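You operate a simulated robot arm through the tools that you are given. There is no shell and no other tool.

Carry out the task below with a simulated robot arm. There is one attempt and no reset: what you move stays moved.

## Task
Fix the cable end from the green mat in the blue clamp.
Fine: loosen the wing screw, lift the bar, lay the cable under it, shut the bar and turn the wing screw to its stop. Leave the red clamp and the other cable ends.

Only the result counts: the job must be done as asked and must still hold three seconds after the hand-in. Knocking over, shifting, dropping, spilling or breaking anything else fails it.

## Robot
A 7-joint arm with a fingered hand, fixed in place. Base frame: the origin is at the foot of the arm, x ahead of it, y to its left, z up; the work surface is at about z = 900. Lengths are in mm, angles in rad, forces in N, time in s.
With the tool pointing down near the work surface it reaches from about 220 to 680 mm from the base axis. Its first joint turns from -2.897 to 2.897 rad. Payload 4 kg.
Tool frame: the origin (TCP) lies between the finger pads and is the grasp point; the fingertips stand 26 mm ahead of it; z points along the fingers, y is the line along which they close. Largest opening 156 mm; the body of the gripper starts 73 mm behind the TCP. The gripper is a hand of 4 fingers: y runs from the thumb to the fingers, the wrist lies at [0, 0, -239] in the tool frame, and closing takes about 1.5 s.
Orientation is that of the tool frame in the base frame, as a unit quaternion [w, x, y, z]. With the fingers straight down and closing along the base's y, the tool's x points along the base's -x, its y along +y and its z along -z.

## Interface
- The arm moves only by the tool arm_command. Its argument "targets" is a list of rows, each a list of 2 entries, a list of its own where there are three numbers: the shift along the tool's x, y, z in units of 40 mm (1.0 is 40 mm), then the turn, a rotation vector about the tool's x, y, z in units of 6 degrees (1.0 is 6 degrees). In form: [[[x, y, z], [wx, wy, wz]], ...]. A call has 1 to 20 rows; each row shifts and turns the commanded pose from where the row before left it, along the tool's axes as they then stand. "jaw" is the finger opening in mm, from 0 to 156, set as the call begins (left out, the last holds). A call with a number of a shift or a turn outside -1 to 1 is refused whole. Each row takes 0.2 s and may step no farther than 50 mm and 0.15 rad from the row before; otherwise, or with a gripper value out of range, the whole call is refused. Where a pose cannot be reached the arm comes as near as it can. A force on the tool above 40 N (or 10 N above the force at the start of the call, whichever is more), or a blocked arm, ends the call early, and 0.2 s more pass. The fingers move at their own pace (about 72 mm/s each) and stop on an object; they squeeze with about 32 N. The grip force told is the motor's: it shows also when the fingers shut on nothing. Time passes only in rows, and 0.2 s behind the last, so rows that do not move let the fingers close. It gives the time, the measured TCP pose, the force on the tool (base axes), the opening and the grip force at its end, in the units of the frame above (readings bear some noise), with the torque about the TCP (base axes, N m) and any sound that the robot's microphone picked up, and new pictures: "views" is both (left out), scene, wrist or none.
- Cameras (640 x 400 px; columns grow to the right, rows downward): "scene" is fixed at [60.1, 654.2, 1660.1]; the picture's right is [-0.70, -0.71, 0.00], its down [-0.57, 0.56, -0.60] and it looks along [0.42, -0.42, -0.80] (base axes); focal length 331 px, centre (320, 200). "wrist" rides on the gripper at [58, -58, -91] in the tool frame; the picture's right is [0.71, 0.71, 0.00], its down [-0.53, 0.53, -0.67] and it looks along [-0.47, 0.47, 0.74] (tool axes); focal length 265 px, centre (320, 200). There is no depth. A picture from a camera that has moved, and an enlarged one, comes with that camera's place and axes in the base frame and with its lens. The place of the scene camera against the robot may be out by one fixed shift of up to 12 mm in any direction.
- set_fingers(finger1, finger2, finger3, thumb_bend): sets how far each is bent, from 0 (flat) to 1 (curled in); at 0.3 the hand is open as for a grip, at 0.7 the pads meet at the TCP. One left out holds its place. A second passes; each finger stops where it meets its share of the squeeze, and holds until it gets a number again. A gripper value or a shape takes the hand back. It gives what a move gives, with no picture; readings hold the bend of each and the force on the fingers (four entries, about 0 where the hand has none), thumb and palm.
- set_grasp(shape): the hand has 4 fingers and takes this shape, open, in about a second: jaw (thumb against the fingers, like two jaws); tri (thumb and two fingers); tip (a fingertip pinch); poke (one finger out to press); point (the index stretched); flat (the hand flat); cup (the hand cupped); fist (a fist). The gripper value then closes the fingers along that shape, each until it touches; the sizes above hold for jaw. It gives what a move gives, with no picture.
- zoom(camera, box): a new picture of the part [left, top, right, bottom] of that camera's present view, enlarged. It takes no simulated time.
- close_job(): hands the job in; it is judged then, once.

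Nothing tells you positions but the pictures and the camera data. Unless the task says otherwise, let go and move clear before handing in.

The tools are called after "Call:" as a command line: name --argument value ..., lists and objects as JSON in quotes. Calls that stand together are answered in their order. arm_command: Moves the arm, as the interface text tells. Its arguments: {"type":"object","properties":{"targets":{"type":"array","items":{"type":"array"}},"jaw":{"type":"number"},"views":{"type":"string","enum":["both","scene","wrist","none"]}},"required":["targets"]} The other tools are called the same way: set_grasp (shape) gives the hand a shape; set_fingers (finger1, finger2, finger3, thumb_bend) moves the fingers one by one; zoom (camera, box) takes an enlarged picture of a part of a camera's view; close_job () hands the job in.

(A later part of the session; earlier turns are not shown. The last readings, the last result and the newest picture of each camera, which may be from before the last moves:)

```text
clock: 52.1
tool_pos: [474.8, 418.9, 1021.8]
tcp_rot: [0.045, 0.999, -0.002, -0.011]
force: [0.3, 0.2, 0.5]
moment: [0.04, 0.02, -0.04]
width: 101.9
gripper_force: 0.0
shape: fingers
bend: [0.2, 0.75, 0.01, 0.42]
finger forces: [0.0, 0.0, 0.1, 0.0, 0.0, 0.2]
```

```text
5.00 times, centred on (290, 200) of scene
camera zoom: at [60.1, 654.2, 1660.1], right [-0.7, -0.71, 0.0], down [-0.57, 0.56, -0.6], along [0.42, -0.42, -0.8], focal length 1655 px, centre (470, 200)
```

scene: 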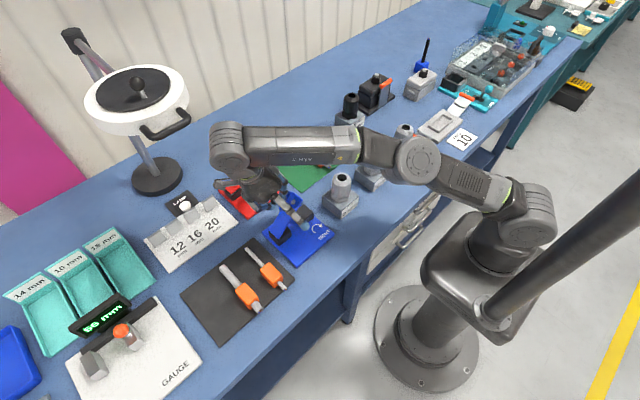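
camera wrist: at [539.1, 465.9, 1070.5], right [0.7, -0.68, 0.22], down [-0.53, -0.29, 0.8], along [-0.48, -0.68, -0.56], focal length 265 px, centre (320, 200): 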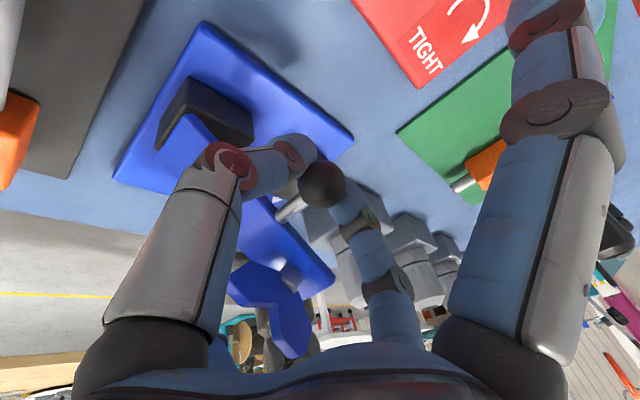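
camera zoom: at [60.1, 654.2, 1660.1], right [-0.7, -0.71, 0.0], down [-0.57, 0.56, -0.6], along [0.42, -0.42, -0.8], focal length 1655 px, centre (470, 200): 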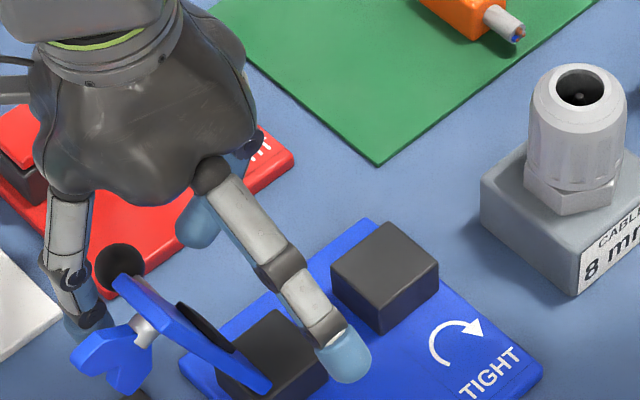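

The bar stands still at its open stop (≈115°) without support, and its underside pad is visible. I'll open the thumb wider and rise straight up, clear of the bar.

Call:
set_fingers --thumb_bend 0.25 --finger2 0.5

Call:
arm_command --targets '[[[0, -0.05, -0.6], [0, 0, 0]], [[0, -0.05, -1], [0.4, 0, 0]], [[0, 0, -1], [0.43, 0, 0]], [[0, 0, -1], [0, 0, 0]], [[0, 0, 0], [0, 0, 0]]]' --views "both"

Call:
zoom --camera "scene" --box '[250, 160, 330, 240]'

```text
clock: 53.1
tool_pos: [476.3, 421.3, 1021.9]
tcp_rot: [0.045, 0.999, -0.003, -0.01]
force: [-0.8, 0.4, 1.7]
moment: [-0.01, 0.0, -0.06]
width: 119.0
gripper_force: 0.0
shape: fingers
bend: [0.2, 0.5, 0.01, 0.25]
finger forces: [0.1, 0.0, 0.0, 0.0, 0.0, 0.0]
```

```text
clock: 54.3
tool_pos: [457.2, 409.6, 1115.6]
tcp_rot: [0.001, 1.0, -0.003, -0.011]
force: [-0.4, 0.0, 0.3]
moment: [-0.02, 0.0, 0.0]
width: 119.4
gripper_force: 0.0
shape: fingers
bend: [0.2, 0.5, 0.0, 0.25]
finger forces: [0.1, 0.1, 0.1, 0.1, 0.1, 0.0]
out of reach, approached as far as the arm can: row 2, 3, 4
camera wrist: at [518.0, 466.6, 1205.2], right [0.7, -0.71, -0.01], down [-0.52, -0.52, 0.68], along [-0.49, -0.47, -0.73], focal length 265 px, centre (320, 200)
```

scene: 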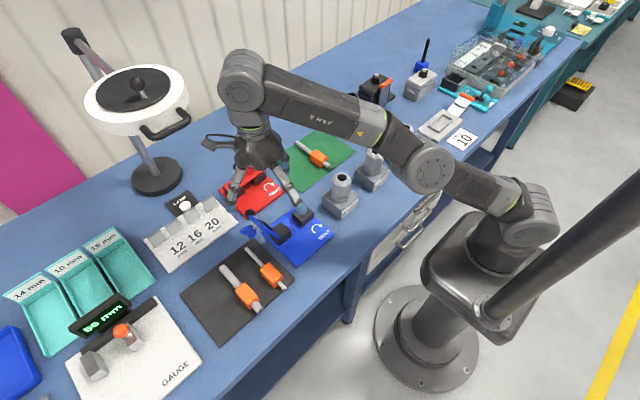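
wrist: 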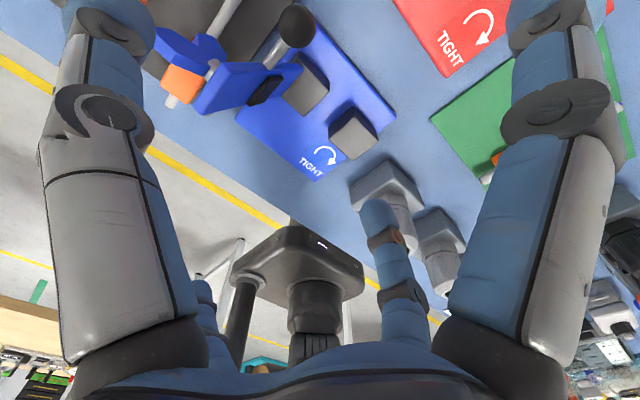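

```text
5.00 times, centred on (290, 200) of scene
camera zoom: at [60.1, 654.2, 1660.1], right [-0.7, -0.71, 0.0], down [-0.57, 0.56, -0.6], along [0.42, -0.42, -0.8], focal length 1655 px, centre (470, 200)
```

zoom: 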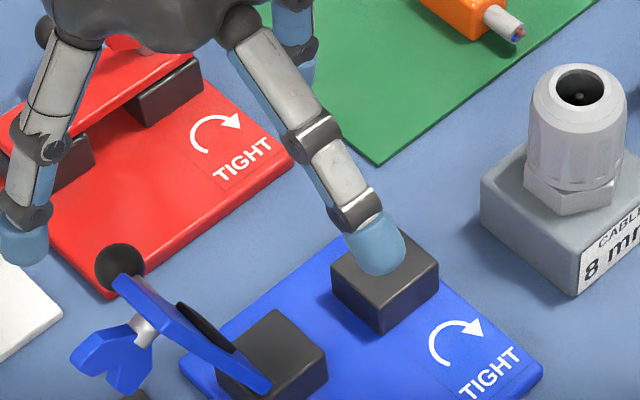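

The bar stays open on its own. Now I'll go to the green mat, hovering above the orange sleeve of the cable end, to measure it.

Call:
set_fingers --finger1 0.0 --finger2 0.48 --finger3 0.0 --thumb_bend 0.48

Call:
arm_command --targets '[[[0.33, 0.9, 0], [0, 0, 0]], [[0.33, 0.9, 0], [0, 0, 0]], [[0.33, 0.9, 0], [0, 0, 0]], [[0.33, 0.9, 0], [0, 0, 0]], [[0.33, 0.9, 0.1], [0, 0, 0]], [[0.33, 0.9, 0.2], [0, 0, 0]], [[0.33, 0.9, 0.2], [0, 0, 0]], [[0, 0, 0], [0, 0, 0]]]' --views "both"

Call:
zoom --camera "wrist" --box '[200, 20, 440, 220]'

Call:
zoom --camera "scene" --box '[220, 170, 350, 270]'

```text
clock: 55.3
tool_pos: [458.0, 409.9, 1115.1]
tcp_rot: [0.001, 1.0, -0.003, -0.01]
force: [-0.3, 0.1, -0.1]
moment: [0.01, -0.03, 0.01]
width: 113.7
gripper_force: 0.1
shape: fingers
bend: [0.01, 0.48, 0.0, 0.48]
finger forces: [0.0, 0.1, 0.0, 0.0, 0.0, 0.0]
```

```text
clock: 57.1
tool_pos: [547.1, 158.8, 1097.4]
tcp_rot: [0.002, 1.0, -0.003, -0.01]
force: [0.5, 0.1, 0.0]
moment: [0.02, -0.01, -0.01]
width: 113.6
gripper_force: 0.0
shape: fingers
bend: [0.01, 0.48, 0.0, 0.48]
finger forces: [0.1, 0.0, 0.0, 0.1, 0.1, 0.1]
camera wrist: at [607.0, 215.6, 1187.2], right [0.7, -0.71, -0.01], down [-0.52, -0.52, 0.68], along [-0.49, -0.47, -0.73], focal length 265 px, centre (320, 200)
```

scene: 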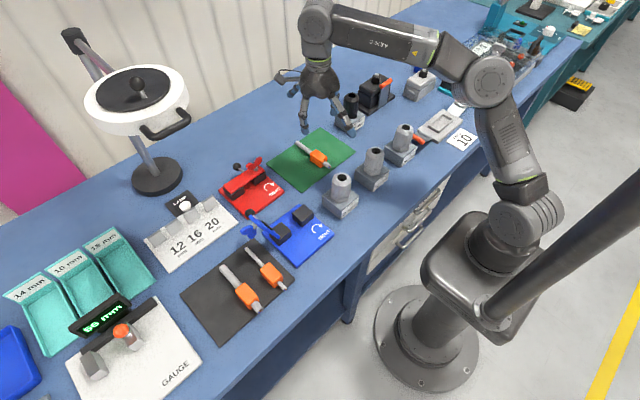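
wrist: 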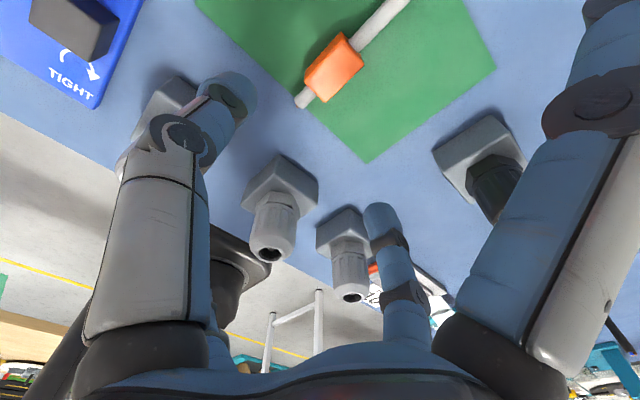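

```text
2.00 times, centred on (320, 120) of wrist
camera zoom: at [607.0, 215.6, 1187.2], right [0.7, -0.71, -0.01], down [-0.52, -0.52, 0.68], along [-0.49, -0.47, -0.73], focal length 531 px, centre (320, 360)
```

zoom: 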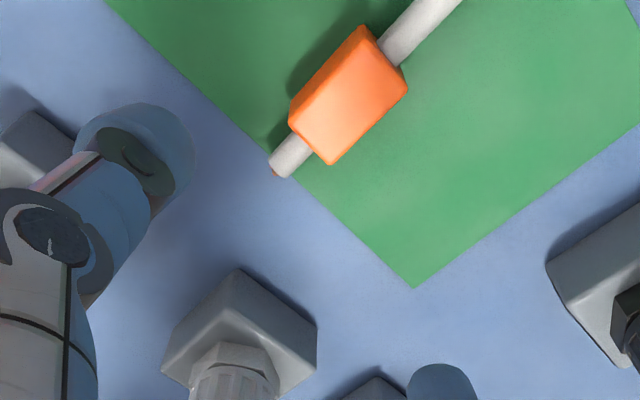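

```text
4.00 times, centred on (285, 220) of scene
camera zoom: at [60.1, 654.2, 1660.1], right [-0.7, -0.71, 0.0], down [-0.57, 0.56, -0.6], along [0.42, -0.42, -0.8], focal length 1324 px, centre (460, 120)
```

zoom: 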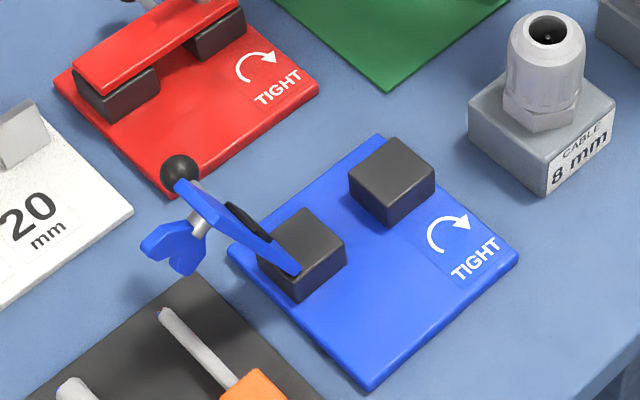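

The clamp is fully open: flat plate between two blocks, gap y≈349–394 (centre ≈371.5), x≈410–448. Now a closer look at the sleeve on the green mat.

Call:
zoom --camera "wrist" --box '[280, 0, 440, 120]'

Call:
zoom --camera "scene" --box '[280, 120, 360, 190]'

```text
3.33 times, centred on (360, 60) of wrist
camera zoom: at [607.0, 215.6, 1187.2], right [0.7, -0.71, -0.01], down [-0.52, -0.52, 0.68], along [-0.49, -0.47, -0.73], focal length 885 px, centre (187, 667)
```

zoom: 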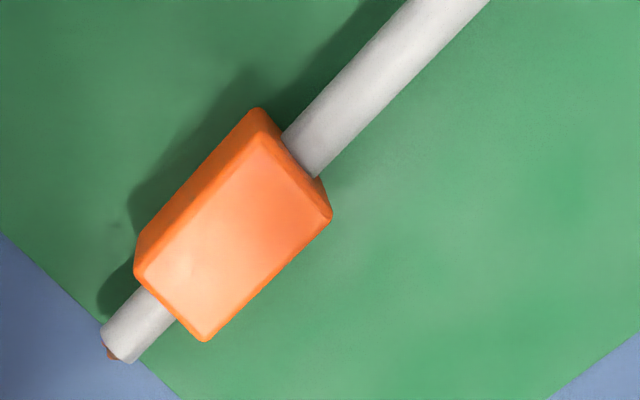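

```text
5.71 times, centred on (320, 155) of scene
camera zoom: at [60.1, 654.2, 1660.1], right [-0.7, -0.71, 0.0], down [-0.57, 0.56, -0.6], along [0.42, -0.42, -0.8], focal length 1891 px, centre (320, 457)
```

zoom: 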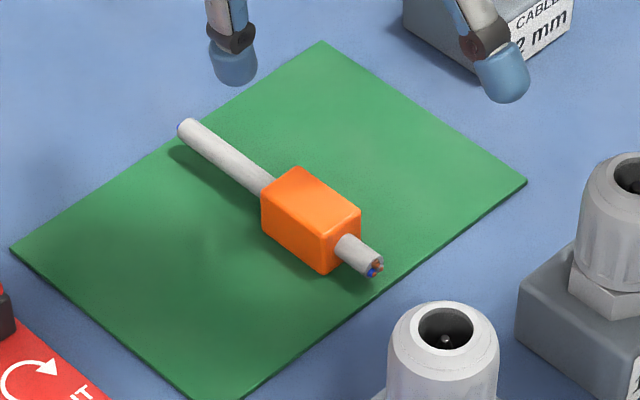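

The sleeve spans x≈533–580, y≈140–166, cable radius ≈7–8 mm, lying exactly along x, far end at x≈659. I'll centre over (556.7, 153), level the hand, and descend to just above.

Call:
arm_command --targets '[[[0.24, 0.145, 0.7], [0, 0.19, 0]], [[0, 0, 0.9], [0, 0, 0]], [[0, 0, 0.9], [0, 0, 0]], [[0, 0, 0.7], [0, 0, 0]], [[0, 0, 0], [0, 0, 0]]]' --views "wrist"

Call:
zoom --camera "wrist" --box '[220, 80, 420, 260]'

Call:
zoom --camera "scene" --box '[270, 100, 370, 190]'

```text
clock: 58.3
tool_pos: [555.7, 152.3, 968.0]
tcp_rot: [0.002, 1.0, -0.002, 0.0]
force: [-0.1, 0.6, 0.2]
moment: [-0.01, -0.01, 0.0]
width: 113.7
gripper_force: 0.1
shape: fingers
bend: [0.01, 0.48, 0.0, 0.48]
finger forces: [0.0, 0.0, 0.1, 0.0, 0.0, 0.1]
camera wrist: at [613.1, 208.6, 1058.4], right [0.7, -0.71, 0.0], down [-0.53, -0.52, 0.67], along [-0.48, -0.47, -0.74], focal length 265 px, centre (320, 200)
```

wrist: 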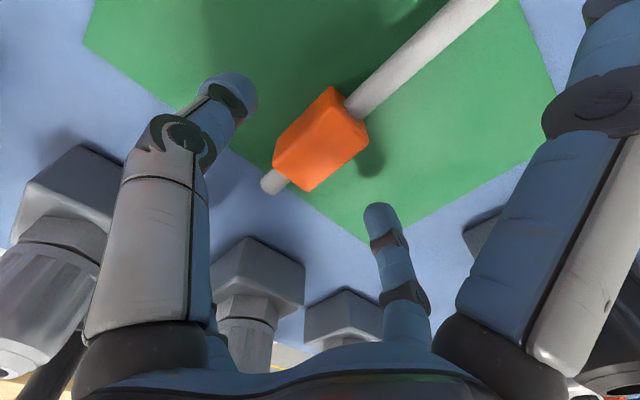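

```text
2.22 times, centred on (320, 170) of wrist
camera zoom: at [613.1, 208.6, 1058.4], right [0.7, -0.71, 0.0], down [-0.53, -0.52, 0.67], along [-0.48, -0.47, -0.74], focal length 590 px, centre (320, 267)
```

zoom: 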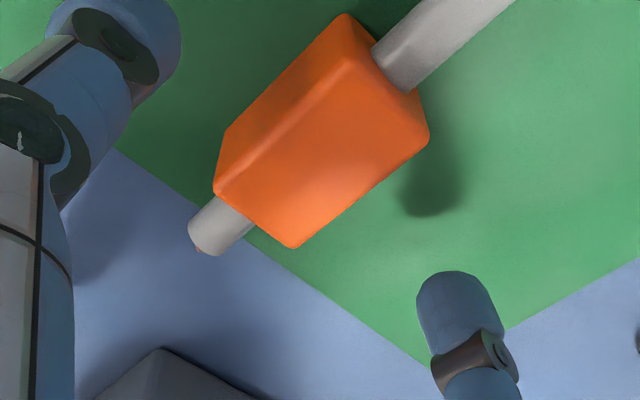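

```text
4.44 times, centred on (320, 145) of scene
camera zoom: at [60.1, 654.2, 1660.1], right [-0.7, -0.71, 0.0], down [-0.57, 0.56, -0.6], along [0.42, -0.42, -0.8], focal length 1471 px, centre (320, 444)
```

zoom: 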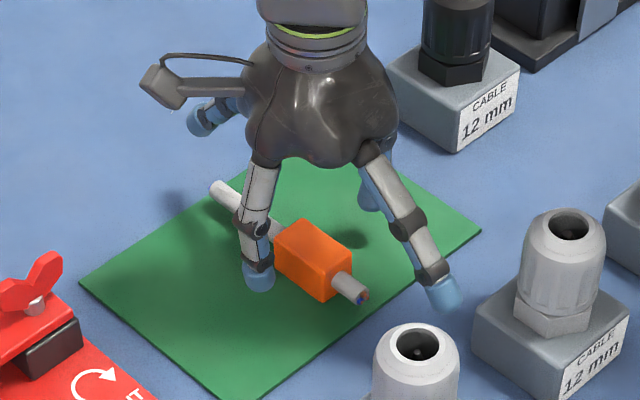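

The sleeve centre is at ≈(558, 154.7), top z≈936. I'll correct by about 2 mm, lower to z≈938 and close thumb and finger 2 on the sleeve.

Call:
arm_command --targets '[[[0.057, -0.06, 0.4], [0, 0, 0]], [[0, 0, 0.35], [0, 0, 0]], [[0, 0, 0], [0, 0, 0]]]' --views "none"

Call:
set_fingers --finger2 0.6 --thumb_bend 0.6

Call:
zoom --camera "wrist" --box '[220, 80, 420, 260]'

```text
clock: 59.1
tool_pos: [559.5, 155.0, 938.4]
tcp_rot: [0.002, 1.0, -0.002, 0.0]
force: [-0.4, 0.1, -0.3]
moment: [-0.03, 0.01, 0.0]
width: 113.8
gripper_force: 0.1
shape: fingers
bend: [0.01, 0.48, 0.0, 0.48]
finger forces: [0.0, 0.1, 0.1, 0.0, 0.1, 0.0]
```

```text
clock: 60.1
tool_pos: [559.5, 152.3, 939.4]
tcp_rot: [0.002, 1.0, -0.003, 0.0]
force: [0.7, 1.2, -0.6]
moment: [0.01, -0.01, -0.02]
width: 105.7
gripper_force: 0.0
shape: fingers
bend: [0.01, 0.6, 0.0, 0.6]
finger forces: [0.1, 0.0, 0.0, 0.1, 0.1, 0.1]
```

```text
2.22 times, centred on (320, 170) of wrist
camera zoom: at [616.6, 210.2, 1029.6], right [0.7, -0.71, 0.0], down [-0.53, -0.52, 0.67], along [-0.48, -0.47, -0.74], focal length 590 px, centre (320, 267)
```

zoom: 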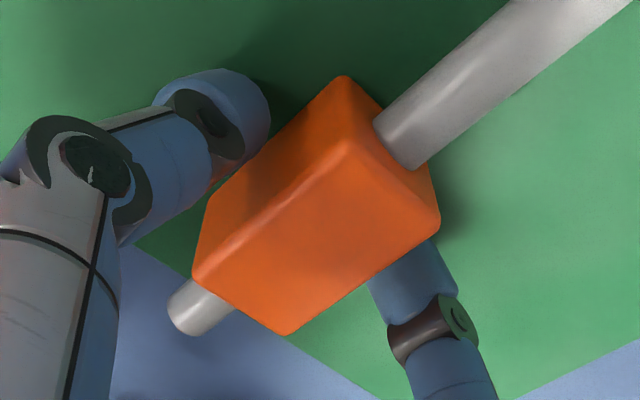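

Both digits straddle the sleeve's sides. I'll close on it and lift a little.

Call:
set_fingers --finger2 0.8 --thumb_bend 0.8

Call:
zoom --camera "wrist" --box '[220, 80, 420, 260]'

Call:
arm_command --targets '[[[0, 0, -0.25], [0, 0, 0]], [[0, 0, -0.25], [0, 0, 0]], [[0, 0, 0], [0, 0, 0]]]' --views "none"

Call:
zoom --camera "scene" --box '[270, 100, 370, 190]'

Call:
zoom --camera "wrist" --box '[220, 80, 420, 260]'

```text
clock: 61.1
tool_pos: [560.0, 156.0, 940.0]
tcp_rot: [0.001, 1.0, -0.002, 0.0]
force: [0.0, 8.4, 7.9]
moment: [0.09, 0.02, 0.0]
width: 102.4
gripper_force: 16.3
shape: fingers
bend: [0.01, 0.6, 0.0, 0.66]
finger forces: [0.0, 12.4, 0.0, 0.0, 21.7, 0.0]
```

```text
2.22 times, centred on (320, 170) of wrist
camera zoom: at [616.3, 211.1, 1030.2], right [0.7, -0.71, 0.0], down [-0.53, -0.52, 0.67], along [-0.47, -0.47, -0.74], focal length 590 px, centre (320, 267)
```

zoom: 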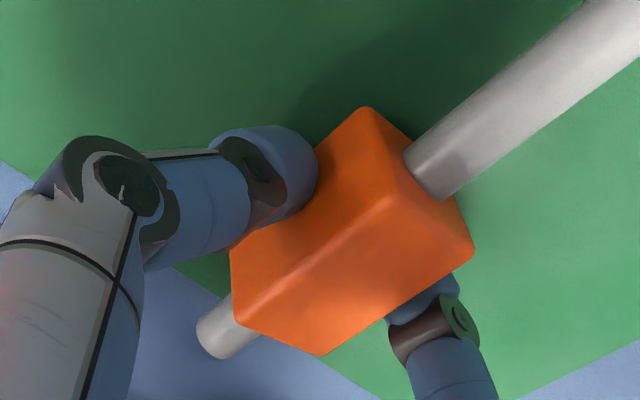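

```text
clock: 61.9
tool_pos: [557.9, 153.7, 959.0]
tcp_rot: [0.002, 1.0, -0.003, 0.001]
force: [-0.3, 0.4, -2.6]
moment: [0.07, 0.0, -0.03]
width: 101.7
gripper_force: 14.8
shape: fingers
bend: [0.01, 0.59, 0.0, 0.73]
finger forces: [0.1, 15.2, 0.0, 0.0, 14.5, 0.1]
```

```text
4.44 times, centred on (320, 145) of scene
camera zoom: at [60.1, 654.2, 1660.1], right [-0.7, -0.71, 0.0], down [-0.57, 0.56, -0.6], along [0.42, -0.42, -0.8], focal length 1471 px, centre (320, 444)
```

zoom: 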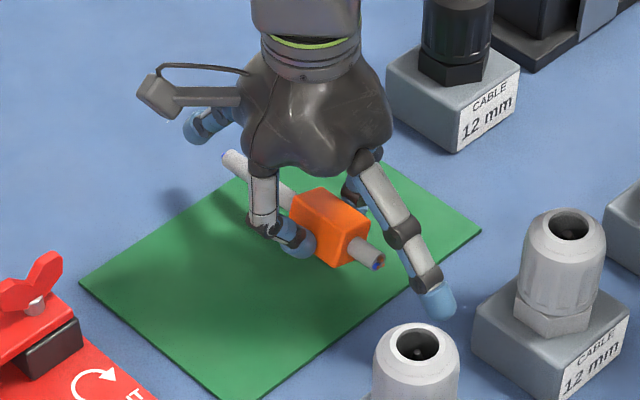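

```text
2.22 times, centred on (320, 170) of wrist
camera zoom: at [616.7, 209.7, 1049.5], right [0.7, -0.71, 0.0], down [-0.53, -0.52, 0.67], along [-0.48, -0.47, -0.74], focal length 590 px, centre (320, 267)
```

zoom: 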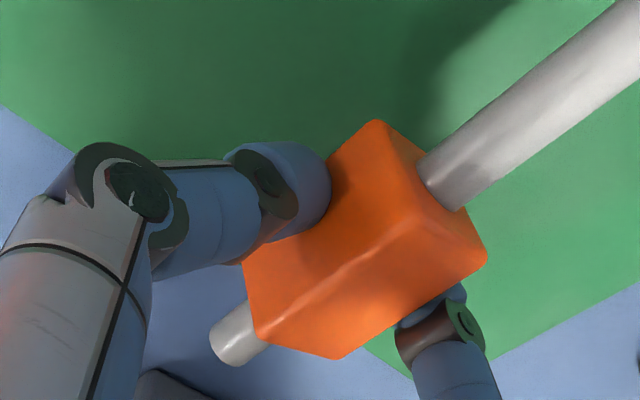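

The cable lifts well, but in this hand orientation the wrist camera would hit the open bar at placement. I'll set the cable back on the mat, re-grip with the hand turned to 90°, and use fingers 1 and 3 instead.

Call:
arm_command --targets '[[[0, 0, 0.25], [0, 0, 0]], [[0, 0, 0.23], [0, 0, 0]], [[0, 0, 0], [0, 0, 0]]]' --views "none"

Call:
set_fingers --finger2 0.62 --thumb_bend 0.62

Call:
set_fingers --finger2 0.45 --thumb_bend 0.45

Call:
arm_command --targets '[[[0, 0, -0.8], [0, 0, 0]], [[0, 0, -0.8], [0, 0, 0]], [[0, 0, -0.4], [0, 0, 0]], [[0, 0, 0], [0, 0, 0]]]' --views "both"

```text
clock: 62.7
tool_pos: [558.5, 154.2, 941.5]
tcp_rot: [0.001, 1.0, -0.003, 0.0]
force: [0.1, 0.5, 6.2]
moment: [-0.15, 0.02, -0.01]
width: 101.8
gripper_force: 15.1
shape: fingers
bend: [0.01, 0.58, 0.0, 0.73]
finger forces: [0.1, 14.3, 0.1, 0.0, 16.8, 0.1]
```

```text
clock: 63.7
tool_pos: [559.8, 155.2, 940.2]
tcp_rot: [0.002, 1.0, -0.003, 0.0]
force: [0.1, -1.3, -0.1]
moment: [-0.01, 0.01, -0.03]
width: 104.8
gripper_force: 0.6
shape: fingers
bend: [0.01, 0.6, 0.0, 0.62]
finger forces: [0.0, 1.5, 0.0, 0.0, 0.0, 0.0]
```

```text
clock: 64.7
tool_pos: [558.4, 154.9, 939.0]
tcp_rot: [0.001, 1.0, -0.003, 0.001]
force: [0.1, 0.1, -0.7]
moment: [0.0, -0.03, -0.01]
width: 115.8
gripper_force: 0.2
shape: fingers
bend: [0.01, 0.45, 0.0, 0.45]
finger forces: [0.0, 0.0, 0.0, 0.0, 0.0, 0.0]
```

```text
clock: 65.7
tool_pos: [560.6, 154.9, 1020.3]
tcp_rot: [0.002, 1.0, -0.003, 0.0]
force: [-0.1, -0.4, 0.3]
moment: [-0.01, -0.03, 0.01]
width: 115.9
gripper_force: 0.1
shape: fingers
bend: [0.01, 0.45, 0.0, 0.45]
finger forces: [0.0, 0.0, 0.0, 0.1, 0.0, 0.0]
camera wrist: at [618.4, 211.3, 1110.4], right [0.7, -0.71, 0.0], down [-0.53, -0.52, 0.67], along [-0.48, -0.47, -0.74], focal length 265 px, centre (320, 200)
```

scene: 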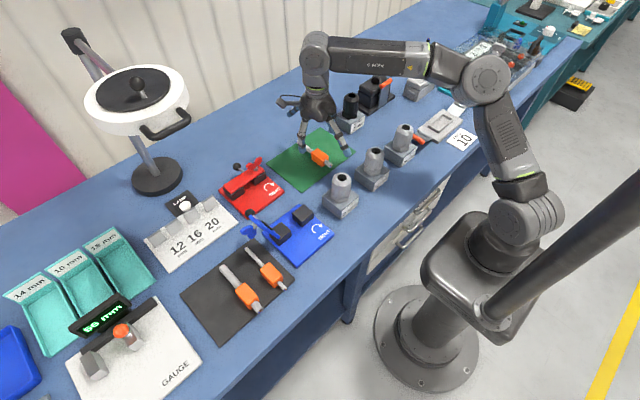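
wrist: 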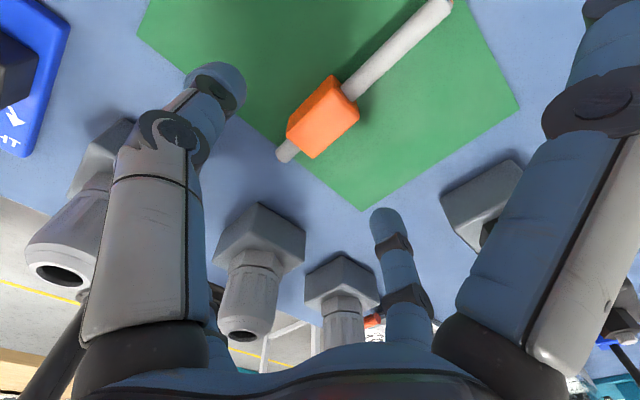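

The cable lies flat on the mat again. I'll fold the digits in, turn the hand to 90°, then open fingers 1 and 3 for the grip.

Call:
set_fingers --finger1 0.45 --finger3 0.45

Call:
arm_command --targets '[[[0, 0, -0.2], [0, 0, 1]], [[0, 0, 0], [0, 0, 1]], [[0, 0, 0], [0, 0, 1]], [[0, 0, 0], [0, 0, 1]], [[0, 0, 0], [0, 0, 1]], [[0, 0, 0], [0, 0, 1]], [[0, 0, 0], [0, 0, 1]], [[0, 0, 0], [0, 0, 1]], [[0, 0, 0], [0, 0, 1]], [[0, 0, 0], [0, 0, 1]], [[0, 0, 0], [0, 0, 1]], [[0, 0, 0], [0, 0, 1]], [[0, 0, 0], [0, 0, 1]], [[0, 0, 0], [0, 0, 1]], [[0, 0, 0], [0, 0, 0.95]], [[0, 0, 0], [0, 0, 0]]]' --views "none"

Call:
set_fingers --finger1 0.48 --finger2 0.0 --finger3 0.48 --thumb_bend 0.0

Call:
zoom --camera "wrist" --box '[0, 0, 640, 400]'

Call:
zoom --camera "wrist" --box '[220, 40, 420, 220]'

```text
clock: 66.7
tool_pos: [560.6, 156.9, 1019.2]
tcp_rot: [0.002, 1.0, -0.003, 0.0]
force: [-0.4, -0.7, 0.2]
moment: [-0.02, 0.05, -0.01]
width: 65.3
gripper_force: 0.0
shape: fingers
bend: [0.45, 0.45, 0.45, 0.45]
finger forces: [0.0, 0.0, 0.1, 0.0, 0.0, 0.1]
```

```text
clock: 70.1
tool_pos: [558.9, 153.7, 1026.3]
tcp_rot: [-0.002, -0.707, 0.707, -0.001]
force: [0.2, -0.2, -0.6]
moment: [-0.01, -0.01, 0.02]
width: 65.3
gripper_force: 0.1
shape: fingers
bend: [0.45, 0.45, 0.45, 0.45]
finger forces: [0.0, 0.1, 0.0, 0.0, 0.1, 0.0]
```

```text
clock: 71.1
tool_pos: [558.7, 154.5, 1026.0]
tcp_rot: [0.001, 0.707, -0.707, 0.001]
force: [0.1, -0.1, -0.2]
moment: [0.03, 0.0, 0.0]
width: 115.0
gripper_force: 0.1
shape: fingers
bend: [0.48, 0.01, 0.48, 0.0]
finger forces: [0.0, 0.0, 0.1, 0.0, 0.1, 0.0]
```

```text
1.00 times, centred on (320, 200) of wrist (not enlarged: the box is as wide or as high as the picture)
camera zoom: at [616.4, 94.9, 1118.3], right [-0.71, -0.71, 0.0], down [-0.53, 0.53, 0.67], along [-0.47, 0.47, -0.75], focal length 265 px, centre (320, 200)
```

zoom: 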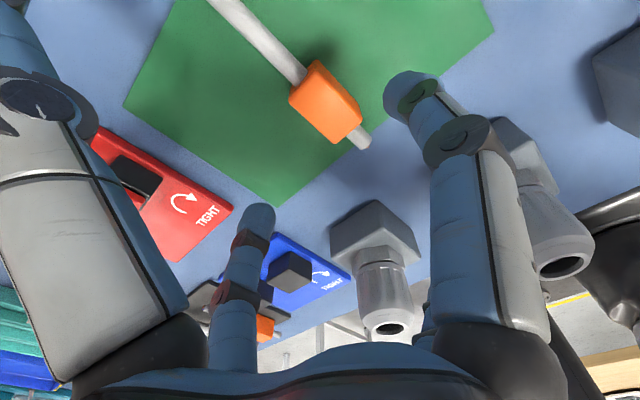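

```text
2.22 times, centred on (320, 130) of wrist
camera zoom: at [616.4, 94.9, 1118.3], right [-0.71, -0.71, 0.0], down [-0.53, 0.53, 0.67], along [-0.47, 0.47, -0.75], focal length 590 px, centre (320, 356)
```

zoom: 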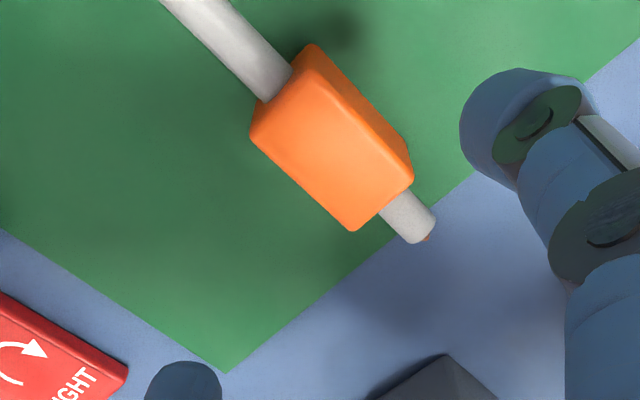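

The hand is at 90°, and the sleeve centre is now at ≈(558.5, 146.5), still along x. I'll shift 8 mm in −y and lower to grip height.

Call:
arm_command --targets '[[[0.2, 0, 0.7], [0, 0, 0]], [[0, 0, 0.8], [0, 0, 0]], [[0, 0, 0.5], [0, 0, 0]], [[0, 0, 0.17], [0, 0, 0]], [[0, 0, 0], [0, 0, 0]]]' --views "none"

Call:
set_fingers --finger1 0.58 --finger3 0.58

Call:
zoom --camera "wrist" --box '[220, 80, 420, 260]'

```text
clock: 72.3
tool_pos: [560.0, 146.5, 939.6]
tcp_rot: [0.001, 0.707, -0.707, 0.001]
force: [0.0, 0.1, -0.4]
moment: [-0.03, -0.04, 0.03]
width: 115.3
gripper_force: 0.0
shape: fingers
bend: [0.48, 0.01, 0.48, 0.0]
finger forces: [0.1, 0.0, 0.0, 0.0, 0.1, 0.0]
```

```text
clock: 73.3
tool_pos: [560.2, 147.5, 939.8]
tcp_rot: [0.0, 0.708, -0.707, 0.001]
force: [-0.2, -0.3, 0.3]
moment: [0.02, 0.01, 0.01]
width: 109.1
gripper_force: 0.1
shape: fingers
bend: [0.57, 0.01, 0.57, 0.0]
finger forces: [0.1, 0.0, 0.0, 0.1, 0.0, 0.0]
```

```text
2.22 times, centred on (320, 170) of wrist
camera zoom: at [617.2, 87.4, 1031.1], right [-0.71, -0.71, 0.0], down [-0.53, 0.53, 0.67], along [-0.47, 0.47, -0.75], focal length 590 px, centre (320, 267)
```

zoom: 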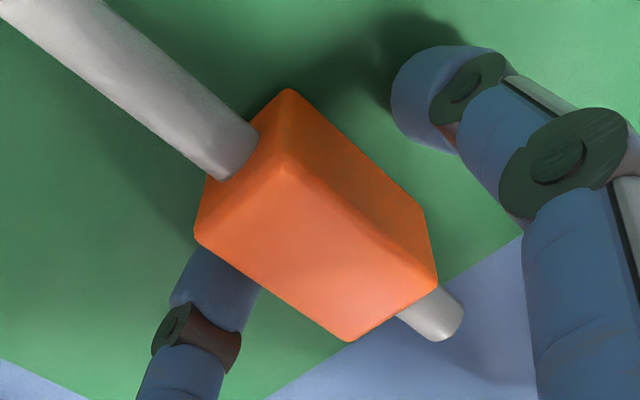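

Fingers 1 and 3 straddle the sleeve evenly. Closing them.

Call:
set_fingers --finger1 0.75 --finger3 0.75

Call:
arm_command --targets '[[[0, 0, -0.25], [0, 0, 0]], [[0, 0, -0.25], [0, 0, 0]], [[0, 0, -0.5], [0, 0, 0]], [[0, 0, 0], [0, 0, 0]]]' --views "none"

Call:
zoom --camera "wrist" --box '[220, 80, 420, 260]'

Call:
zoom --camera "scene" --box '[270, 90, 370, 190]'

```text
clock: 74.3
tool_pos: [558.1, 147.4, 940.6]
tcp_rot: [0.002, 0.708, -0.707, 0.001]
force: [0.6, -0.5, 0.4]
moment: [0.01, -0.01, -0.01]
width: 105.3
gripper_force: 8.6
shape: fingers
bend: [0.64, 0.01, 0.63, 0.0]
finger forces: [9.1, 0.0, 9.0, 0.1, 0.0, 0.0]
```

```text
clock: 75.3
tool_pos: [558.0, 145.9, 981.2]
tcp_rot: [0.0, 0.707, -0.707, 0.001]
force: [-0.1, 0.0, -2.3]
moment: [-0.01, 0.0, 0.04]
width: 105.2
gripper_force: 8.9
shape: fingers
bend: [0.64, 0.01, 0.63, 0.0]
finger forces: [9.1, 0.0, 9.1, 0.1, 0.0, 0.0]
```

```text
2.22 times, centred on (320, 170) of wrist
camera zoom: at [615.4, 86.3, 1072.3], right [-0.71, -0.71, 0.0], down [-0.53, 0.53, 0.67], along [-0.47, 0.47, -0.75], focal length 590 px, centre (320, 267)
```

zoom: 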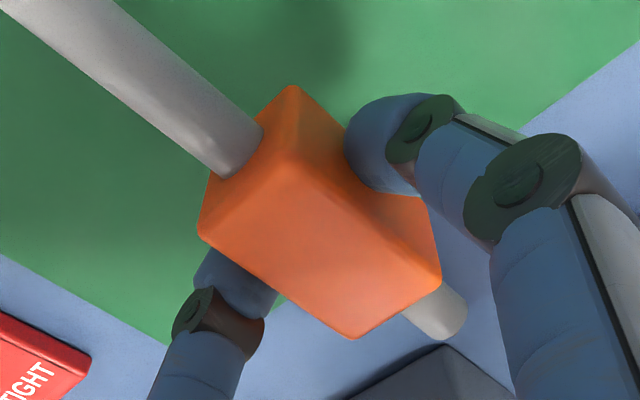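

```text
4.00 times, centred on (320, 140) of scene
camera zoom: at [60.1, 654.2, 1660.1], right [-0.7, -0.71, 0.0], down [-0.57, 0.56, -0.6], along [0.42, -0.42, -0.8], focal length 1324 px, centre (320, 440)
```

zoom: 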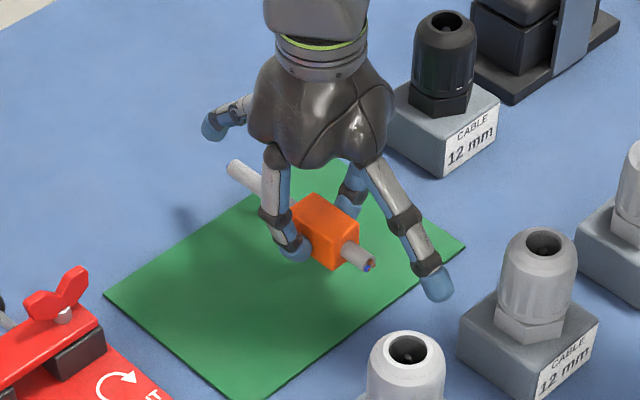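

The grip is even and the cable is level. I'll raise it to z≈1095, carry it over to above the blue clamp at (377, 371.5), and check alignment there.

Call:
arm_command --targets '[[[0, 0, -0.95], [0, 0, 0]], [[0, 0, -0.95], [0, 0, 0]], [[0, 0, -0.95], [0, 0, 0]], [[0, 0, 0], [0, 0, 0]], [[-0.4, 0.32, 0], [0, 0, 0]], [[-0.8, 0.645, 0], [0, 0, 0]], [[-0.8, 0.645, 0], [0, 0, 0]], [[-0.8, 0.645, 0], [0, 0, 0]], [[-0.8, 0.645, 0], [0, 0, 0]], [[-0.8, 0.645, 0], [0, 0, 0]], [[-0.8, 0.645, 0], [0, 0, 0]], [[-0.43, 0.32, 0], [0, 0, 0]], [[0, 0, 0], [0, 0, 0]]]' --views "both"

Call:
zoom --camera "wrist" --box '[180, 0, 460, 220]'

Call:
zoom --camera "scene" --box '[230, 150, 350, 270]'

```text
clock: 78.1
tool_pos: [382.3, 371.7, 1093.7]
tcp_rot: [0.001, 0.707, -0.707, 0.001]
force: [0.2, 0.3, -2.1]
moment: [0.03, -0.02, 0.02]
width: 105.3
gripper_force: 9.0
shape: fingers
bend: [0.64, 0.01, 0.63, 0.0]
finger forces: [9.0, 0.1, 9.0, 0.1, 0.0, 0.0]
camera wrist: at [438.6, 312.6, 1184.7], right [-0.71, -0.71, 0.0], down [-0.53, 0.53, 0.67], along [-0.47, 0.47, -0.75], focal length 265 px, centre (320, 200)
```

scene: 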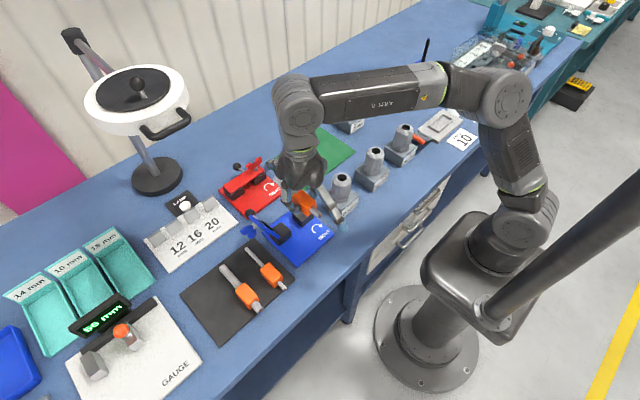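
wrist: 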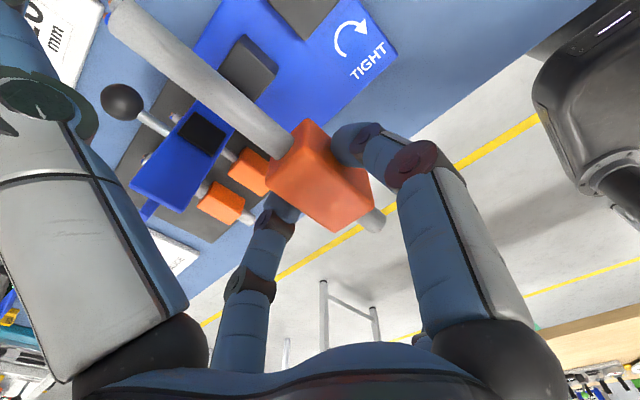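

```text
1.82 times, centred on (320, 110) of wrist
camera zoom: at [438.6, 312.6, 1184.7], right [-0.71, -0.71, 0.0], down [-0.53, 0.53, 0.67], along [-0.47, 0.47, -0.75], focal length 483 px, centre (320, 364)
```

zoom: 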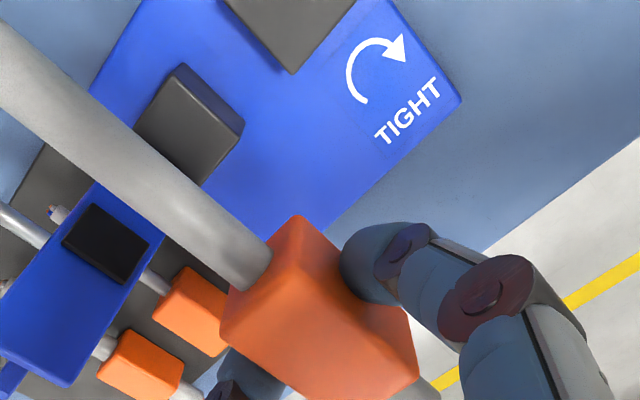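

```text
3.33 times, centred on (290, 210) of scene
camera zoom: at [60.1, 654.2, 1660.1], right [-0.7, -0.71, 0.0], down [-0.57, 0.56, -0.6], along [0.42, -0.42, -0.8], focal length 1103 px, centre (420, 167)
```

zoom: 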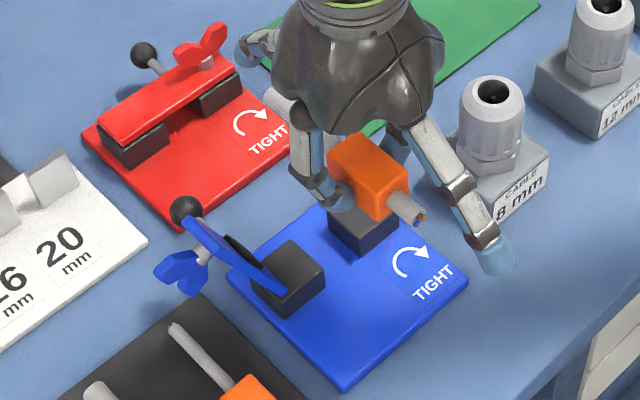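

The cable hangs over the gap (gap centre y≈372). I'll trim by about 2 mm in x, lower to z≈955, then check before touching down.

Call:
arm_command --targets '[[[-0.02, 0.06, 0.9], [0, 0, 0]], [[0, 0, 0.9], [0, 0, 0]], [[0, 0, 0.9], [0, 0, 0]], [[0, 0, 0.75], [0, 0, 0]], [[0, 0, 0], [0, 0, 0]]]' --views "none"

Call:
zoom --camera "wrist" --box '[140, 0, 460, 240]'

Call:
zoom --camera "scene" --box '[250, 170, 350, 260]'

```text
clock: 79.3
tool_pos: [377.3, 372.2, 956.5]
tcp_rot: [0.001, 0.707, -0.707, 0.002]
force: [0.2, -0.2, -2.3]
moment: [0.0, -0.01, -0.02]
width: 105.1
gripper_force: 9.1
shape: fingers
bend: [0.64, 0.01, 0.63, 0.0]
finger forces: [8.8, 0.0, 8.8, 0.0, 0.0, 0.1]
```

```text
1.67 times, centred on (300, 120) of wrist
camera zoom: at [435.4, 312.9, 1047.9], right [-0.71, -0.71, 0.0], down [-0.53, 0.53, 0.67], along [-0.47, 0.47, -0.75], focal length 442 px, centre (353, 333)
```

zoom: 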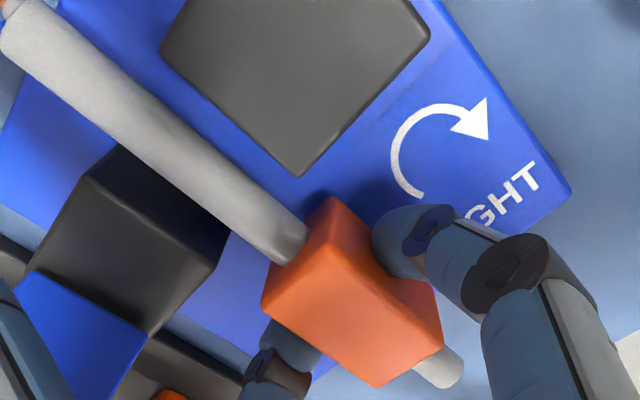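

```text
4.44 times, centred on (300, 215) of scene
camera zoom: at [60.1, 654.2, 1660.1], right [-0.7, -0.71, 0.0], down [-0.57, 0.56, -0.6], along [0.42, -0.42, -0.8], focal length 1471 px, centre (409, 133)
```

zoom: 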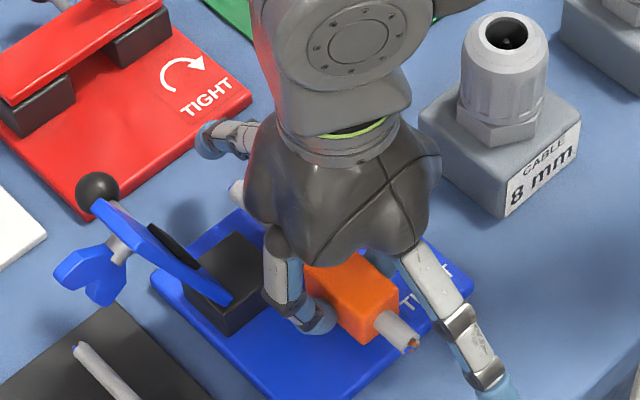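

The cable sits between the blocks and parallel to them. I'll lower in small steps until it touches the plate.

Call:
arm_command --targets '[[[0, 0, 0.1], [0, 0, 0]], [[0, 0, 0.05], [0, 0, 0]], [[0, 0, 0], [0, 0, 0]]]' --views "none"

Call:
arm_command --targets '[[[0, 0, 0.05], [0, 0, 0]], [[0, 0, 0], [0, 0, 0]]]' --views "none"

Call:
arm_command --targets '[[[0, 0, 0.05], [0, 0, 0]], [[0, 0, 0], [0, 0, 0]]]' --views "none"

Call:
zoom --camera "scene" --box '[260, 190, 340, 260]'

```text
clock: 80.1
tool_pos: [377.3, 372.4, 950.1]
tcp_rot: [0.001, 0.707, -0.707, 0.002]
force: [0.2, -0.5, -2.5]
moment: [-0.03, -0.01, 0.0]
width: 105.2
gripper_force: 9.1
shape: fingers
bend: [0.64, 0.01, 0.63, 0.0]
finger forces: [8.9, 0.0, 8.9, 0.0, 0.1, 0.1]
```

```text
clock: 80.7
tool_pos: [376.8, 373.0, 949.6]
tcp_rot: [0.002, 0.707, -0.707, 0.002]
force: [-0.6, -0.2, -1.4]
moment: [-0.01, -0.01, -0.01]
width: 105.4
gripper_force: 8.9
shape: fingers
bend: [0.64, 0.01, 0.63, 0.0]
finger forces: [8.9, 0.0, 9.0, 0.0, 0.0, 0.1]
```

```text
clock: 81.3
tool_pos: [377.2, 372.2, 946.6]
tcp_rot: [0.0, -0.707, 0.707, -0.001]
force: [0.4, 0.8, 5.4]
moment: [-0.03, -0.01, 0.01]
width: 105.1
gripper_force: 11.3
shape: fingers
bend: [0.64, 0.01, 0.63, 0.0]
finger forces: [10.9, 0.0, 11.0, 0.0, 0.0, 0.0]
```

```text
5.71 times, centred on (300, 225) of scene
camera zoom: at [60.1, 654.2, 1660.1], right [-0.7, -0.71, 0.0], down [-0.57, 0.56, -0.6], along [0.42, -0.42, -0.8], focal length 1891 px, centre (434, 57)
```

zoom: 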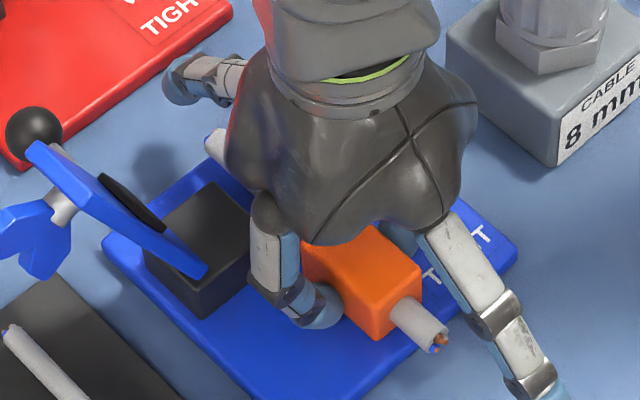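

Touchdown (about 5 N up). I'll release gently and rise straight up.

Call:
set_fingers --finger1 0.58 --finger3 0.58

Call:
set_fingers --finger1 0.5 --finger3 0.5

Call:
arm_command --targets '[[[0, 0, -0.4], [0, 0, 0]], [[0, 0, -0.8], [0, 0, 0]], [[0, 0, -0.9], [0, 0, 0]], [[0, 0, -0.9], [0, 0, 0]], [[0, 0, -0.8], [0, 0, 0]], [[0, 0, 0], [0, 0, 0]]]' --views "both"

Call:
zoom --camera "wrist" --box '[140, 0, 460, 240]'

Call:
zoom --camera "scene" --box '[250, 180, 350, 260]'

```text
clock: 82.3
tool_pos: [377.3, 373.6, 945.5]
tcp_rot: [-0.001, -0.707, 0.708, -0.001]
force: [-0.4, 0.6, 0.0]
moment: [0.02, 0.01, -0.03]
width: 108.6
gripper_force: 0.0
shape: fingers
bend: [0.57, 0.01, 0.57, 0.0]
finger forces: [0.0, 0.0, 0.0, 0.0, 0.1, 0.1]
```

```text
clock: 83.3
tool_pos: [377.0, 372.9, 947.7]
tcp_rot: [0.001, 0.708, -0.707, 0.001]
force: [0.9, -1.1, 5.0]
moment: [0.17, 0.04, 0.01]
width: 113.3
gripper_force: 2.3
shape: fingers
bend: [0.5, 0.01, 0.51, 0.0]
finger forces: [0.1, 0.1, 4.8, 0.0, 0.1, 0.1]
```

```text
clock: 84.7
tool_pos: [376.7, 374.4, 1097.5]
tcp_rot: [0.001, 0.707, -0.707, 0.001]
force: [0.3, -0.5, 0.6]
moment: [-0.03, 0.02, 0.02]
width: 113.2
gripper_force: 0.1
shape: fingers
bend: [0.5, 0.01, 0.5, 0.0]
finger forces: [0.0, 0.0, 0.1, 0.1, 0.1, 0.0]
camera wrist: at [433.8, 315.5, 1188.2], right [-0.71, -0.71, 0.0], down [-0.53, 0.53, 0.67], along [-0.47, 0.47, -0.75], focal length 265 px, centre (320, 200)
```

scene: 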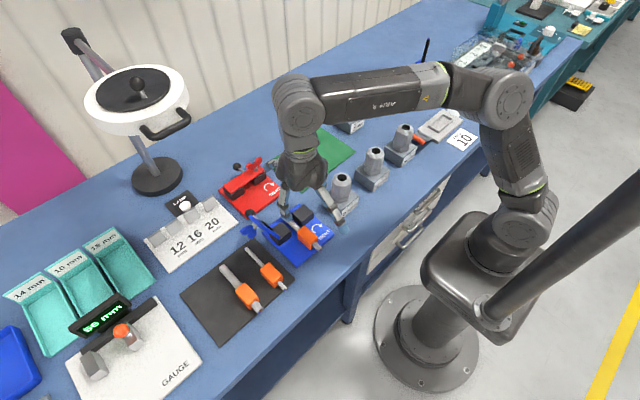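
wrist: 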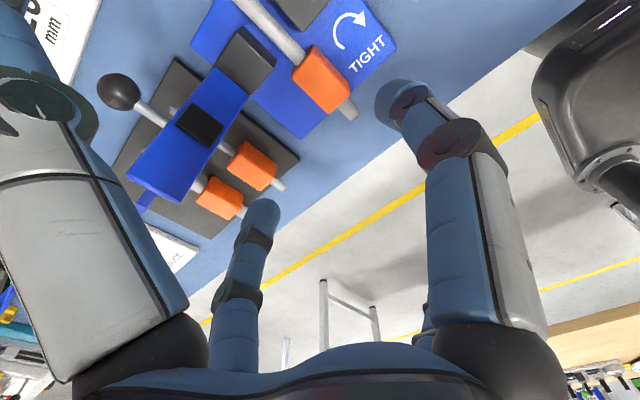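

```text
1.67 times, centred on (300, 120) of wrist
camera zoom: at [433.8, 315.5, 1188.2], right [-0.71, -0.71, 0.0], down [-0.53, 0.53, 0.67], along [-0.47, 0.47, -0.75], focal length 442 px, centre (353, 333)
```

zoom: 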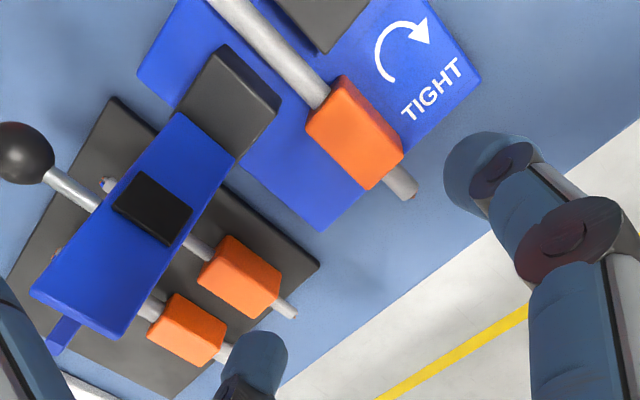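

```text
5.00 times, centred on (300, 220) of scene
camera zoom: at [60.1, 654.2, 1660.1], right [-0.7, -0.71, 0.0], down [-0.57, 0.56, -0.6], along [0.42, -0.42, -0.8], focal length 1655 px, centre (420, 100)
```

zoom: 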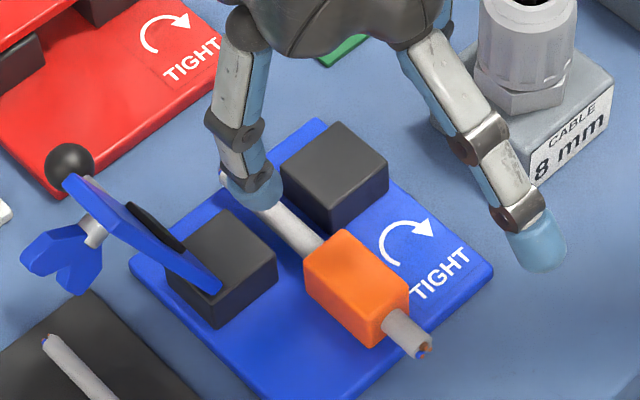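

The cable lies in the clamp with the sleeve in front of the bar. Now to shut the bar: I'll turn the hand to 180° and go next to the ball handle at ≈(482, 453, 1010), thumb on its far (+y) side.

Call:
set_fingers --finger1 0.5 --finger2 0.5 --finger3 0.5 --thumb_bend 0.5

Call:
arm_command --targets '[[[0, 0, 0], [0, 0, -1]], [[0, 0, 0], [0, 0, -1]], [[0, 0, 0], [0, 0, -1]], [[0, 0, 0], [0, 0, -1]], [[0, 0, 0], [0, 0, -1]], [[0, 0, 0], [0, 0, -1]], [[0, 0, 0], [0, 0, -1]], [[0, 0, 0], [0, 0, -1]], [[0, 0, 0], [0, 0, -1]], [[0, 0, 0], [0, 0, -1]], [[0, 0, 0], [0, 0, -1]], [[0, 0, 0], [0, 0, -1]], [[0, 0, 0], [0, 0, -1]], [[0, 0, 0], [0, 0, -1]], [[0, 0, 0], [0, 0, -1]], [[0.8, 0, 0.2], [0, 0, 0]], [[0.8, 0, 0.2], [0, 0, 0]], [[0.8, 0, 0], [0, 0, 0]], [[0, 0, 0], [0, 0, 0]]]' --views "both"

Call:
zoom --camera "scene" --box '[230, 150, 330, 250]'

```text
clock: 85.7
tool_pos: [376.8, 375.0, 1096.6]
tcp_rot: [0.001, 0.707, -0.707, 0.002]
force: [-0.5, 0.0, -0.7]
moment: [0.04, 0.02, -0.01]
width: 50.9
gripper_force: 0.0
shape: fingers
bend: [0.5, 0.5, 0.5, 0.5]
finger forces: [0.0, 0.0, 0.0, 0.0, 0.0, 0.0]
```

```text
clock: 89.7
tool_pos: [471.9, 371.9, 1079.8]
tcp_rot: [0.002, 1.0, -0.001, 0.0]
force: [-0.9, -0.9, 0.5]
moment: [-0.03, 0.01, -0.04]
width: 50.6
gripper_force: 0.1
shape: fingers
bend: [0.5, 0.5, 0.5, 0.5]
finger forces: [0.1, 0.0, 0.1, 0.0, 0.0, 0.1]
camera wrist: at [529.8, 428.7, 1170.5], right [0.71, -0.71, 0.0], down [-0.53, -0.52, 0.67], along [-0.47, -0.48, -0.74], focal length 265 px, centre (320, 200)
```

scene: 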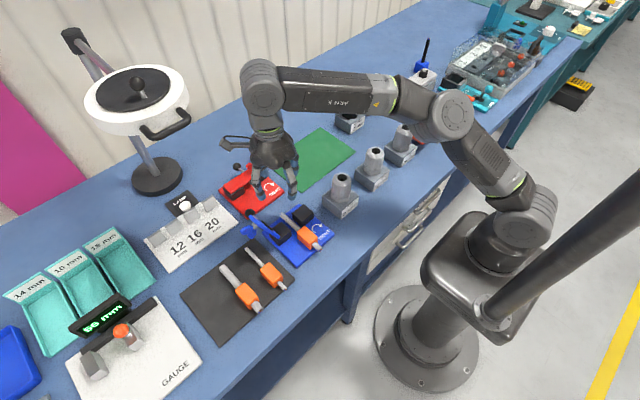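
wrist: 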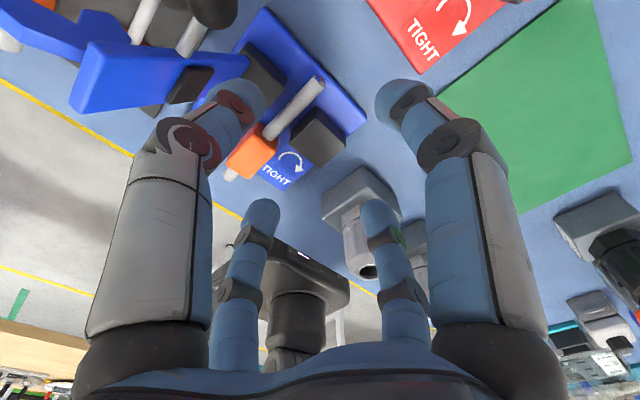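

```text
4.00 times, centred on (280, 200) of scene
camera zoom: at [60.1, 654.2, 1660.1], right [-0.7, -0.71, 0.0], down [-0.57, 0.56, -0.6], along [0.42, -0.42, -0.8], focal length 1324 px, centre (480, 200)
```

zoom: 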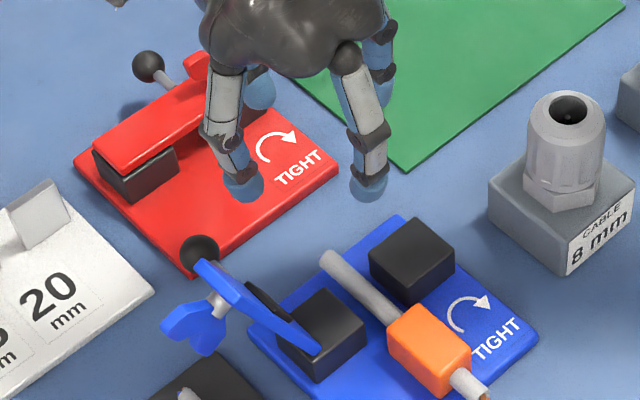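

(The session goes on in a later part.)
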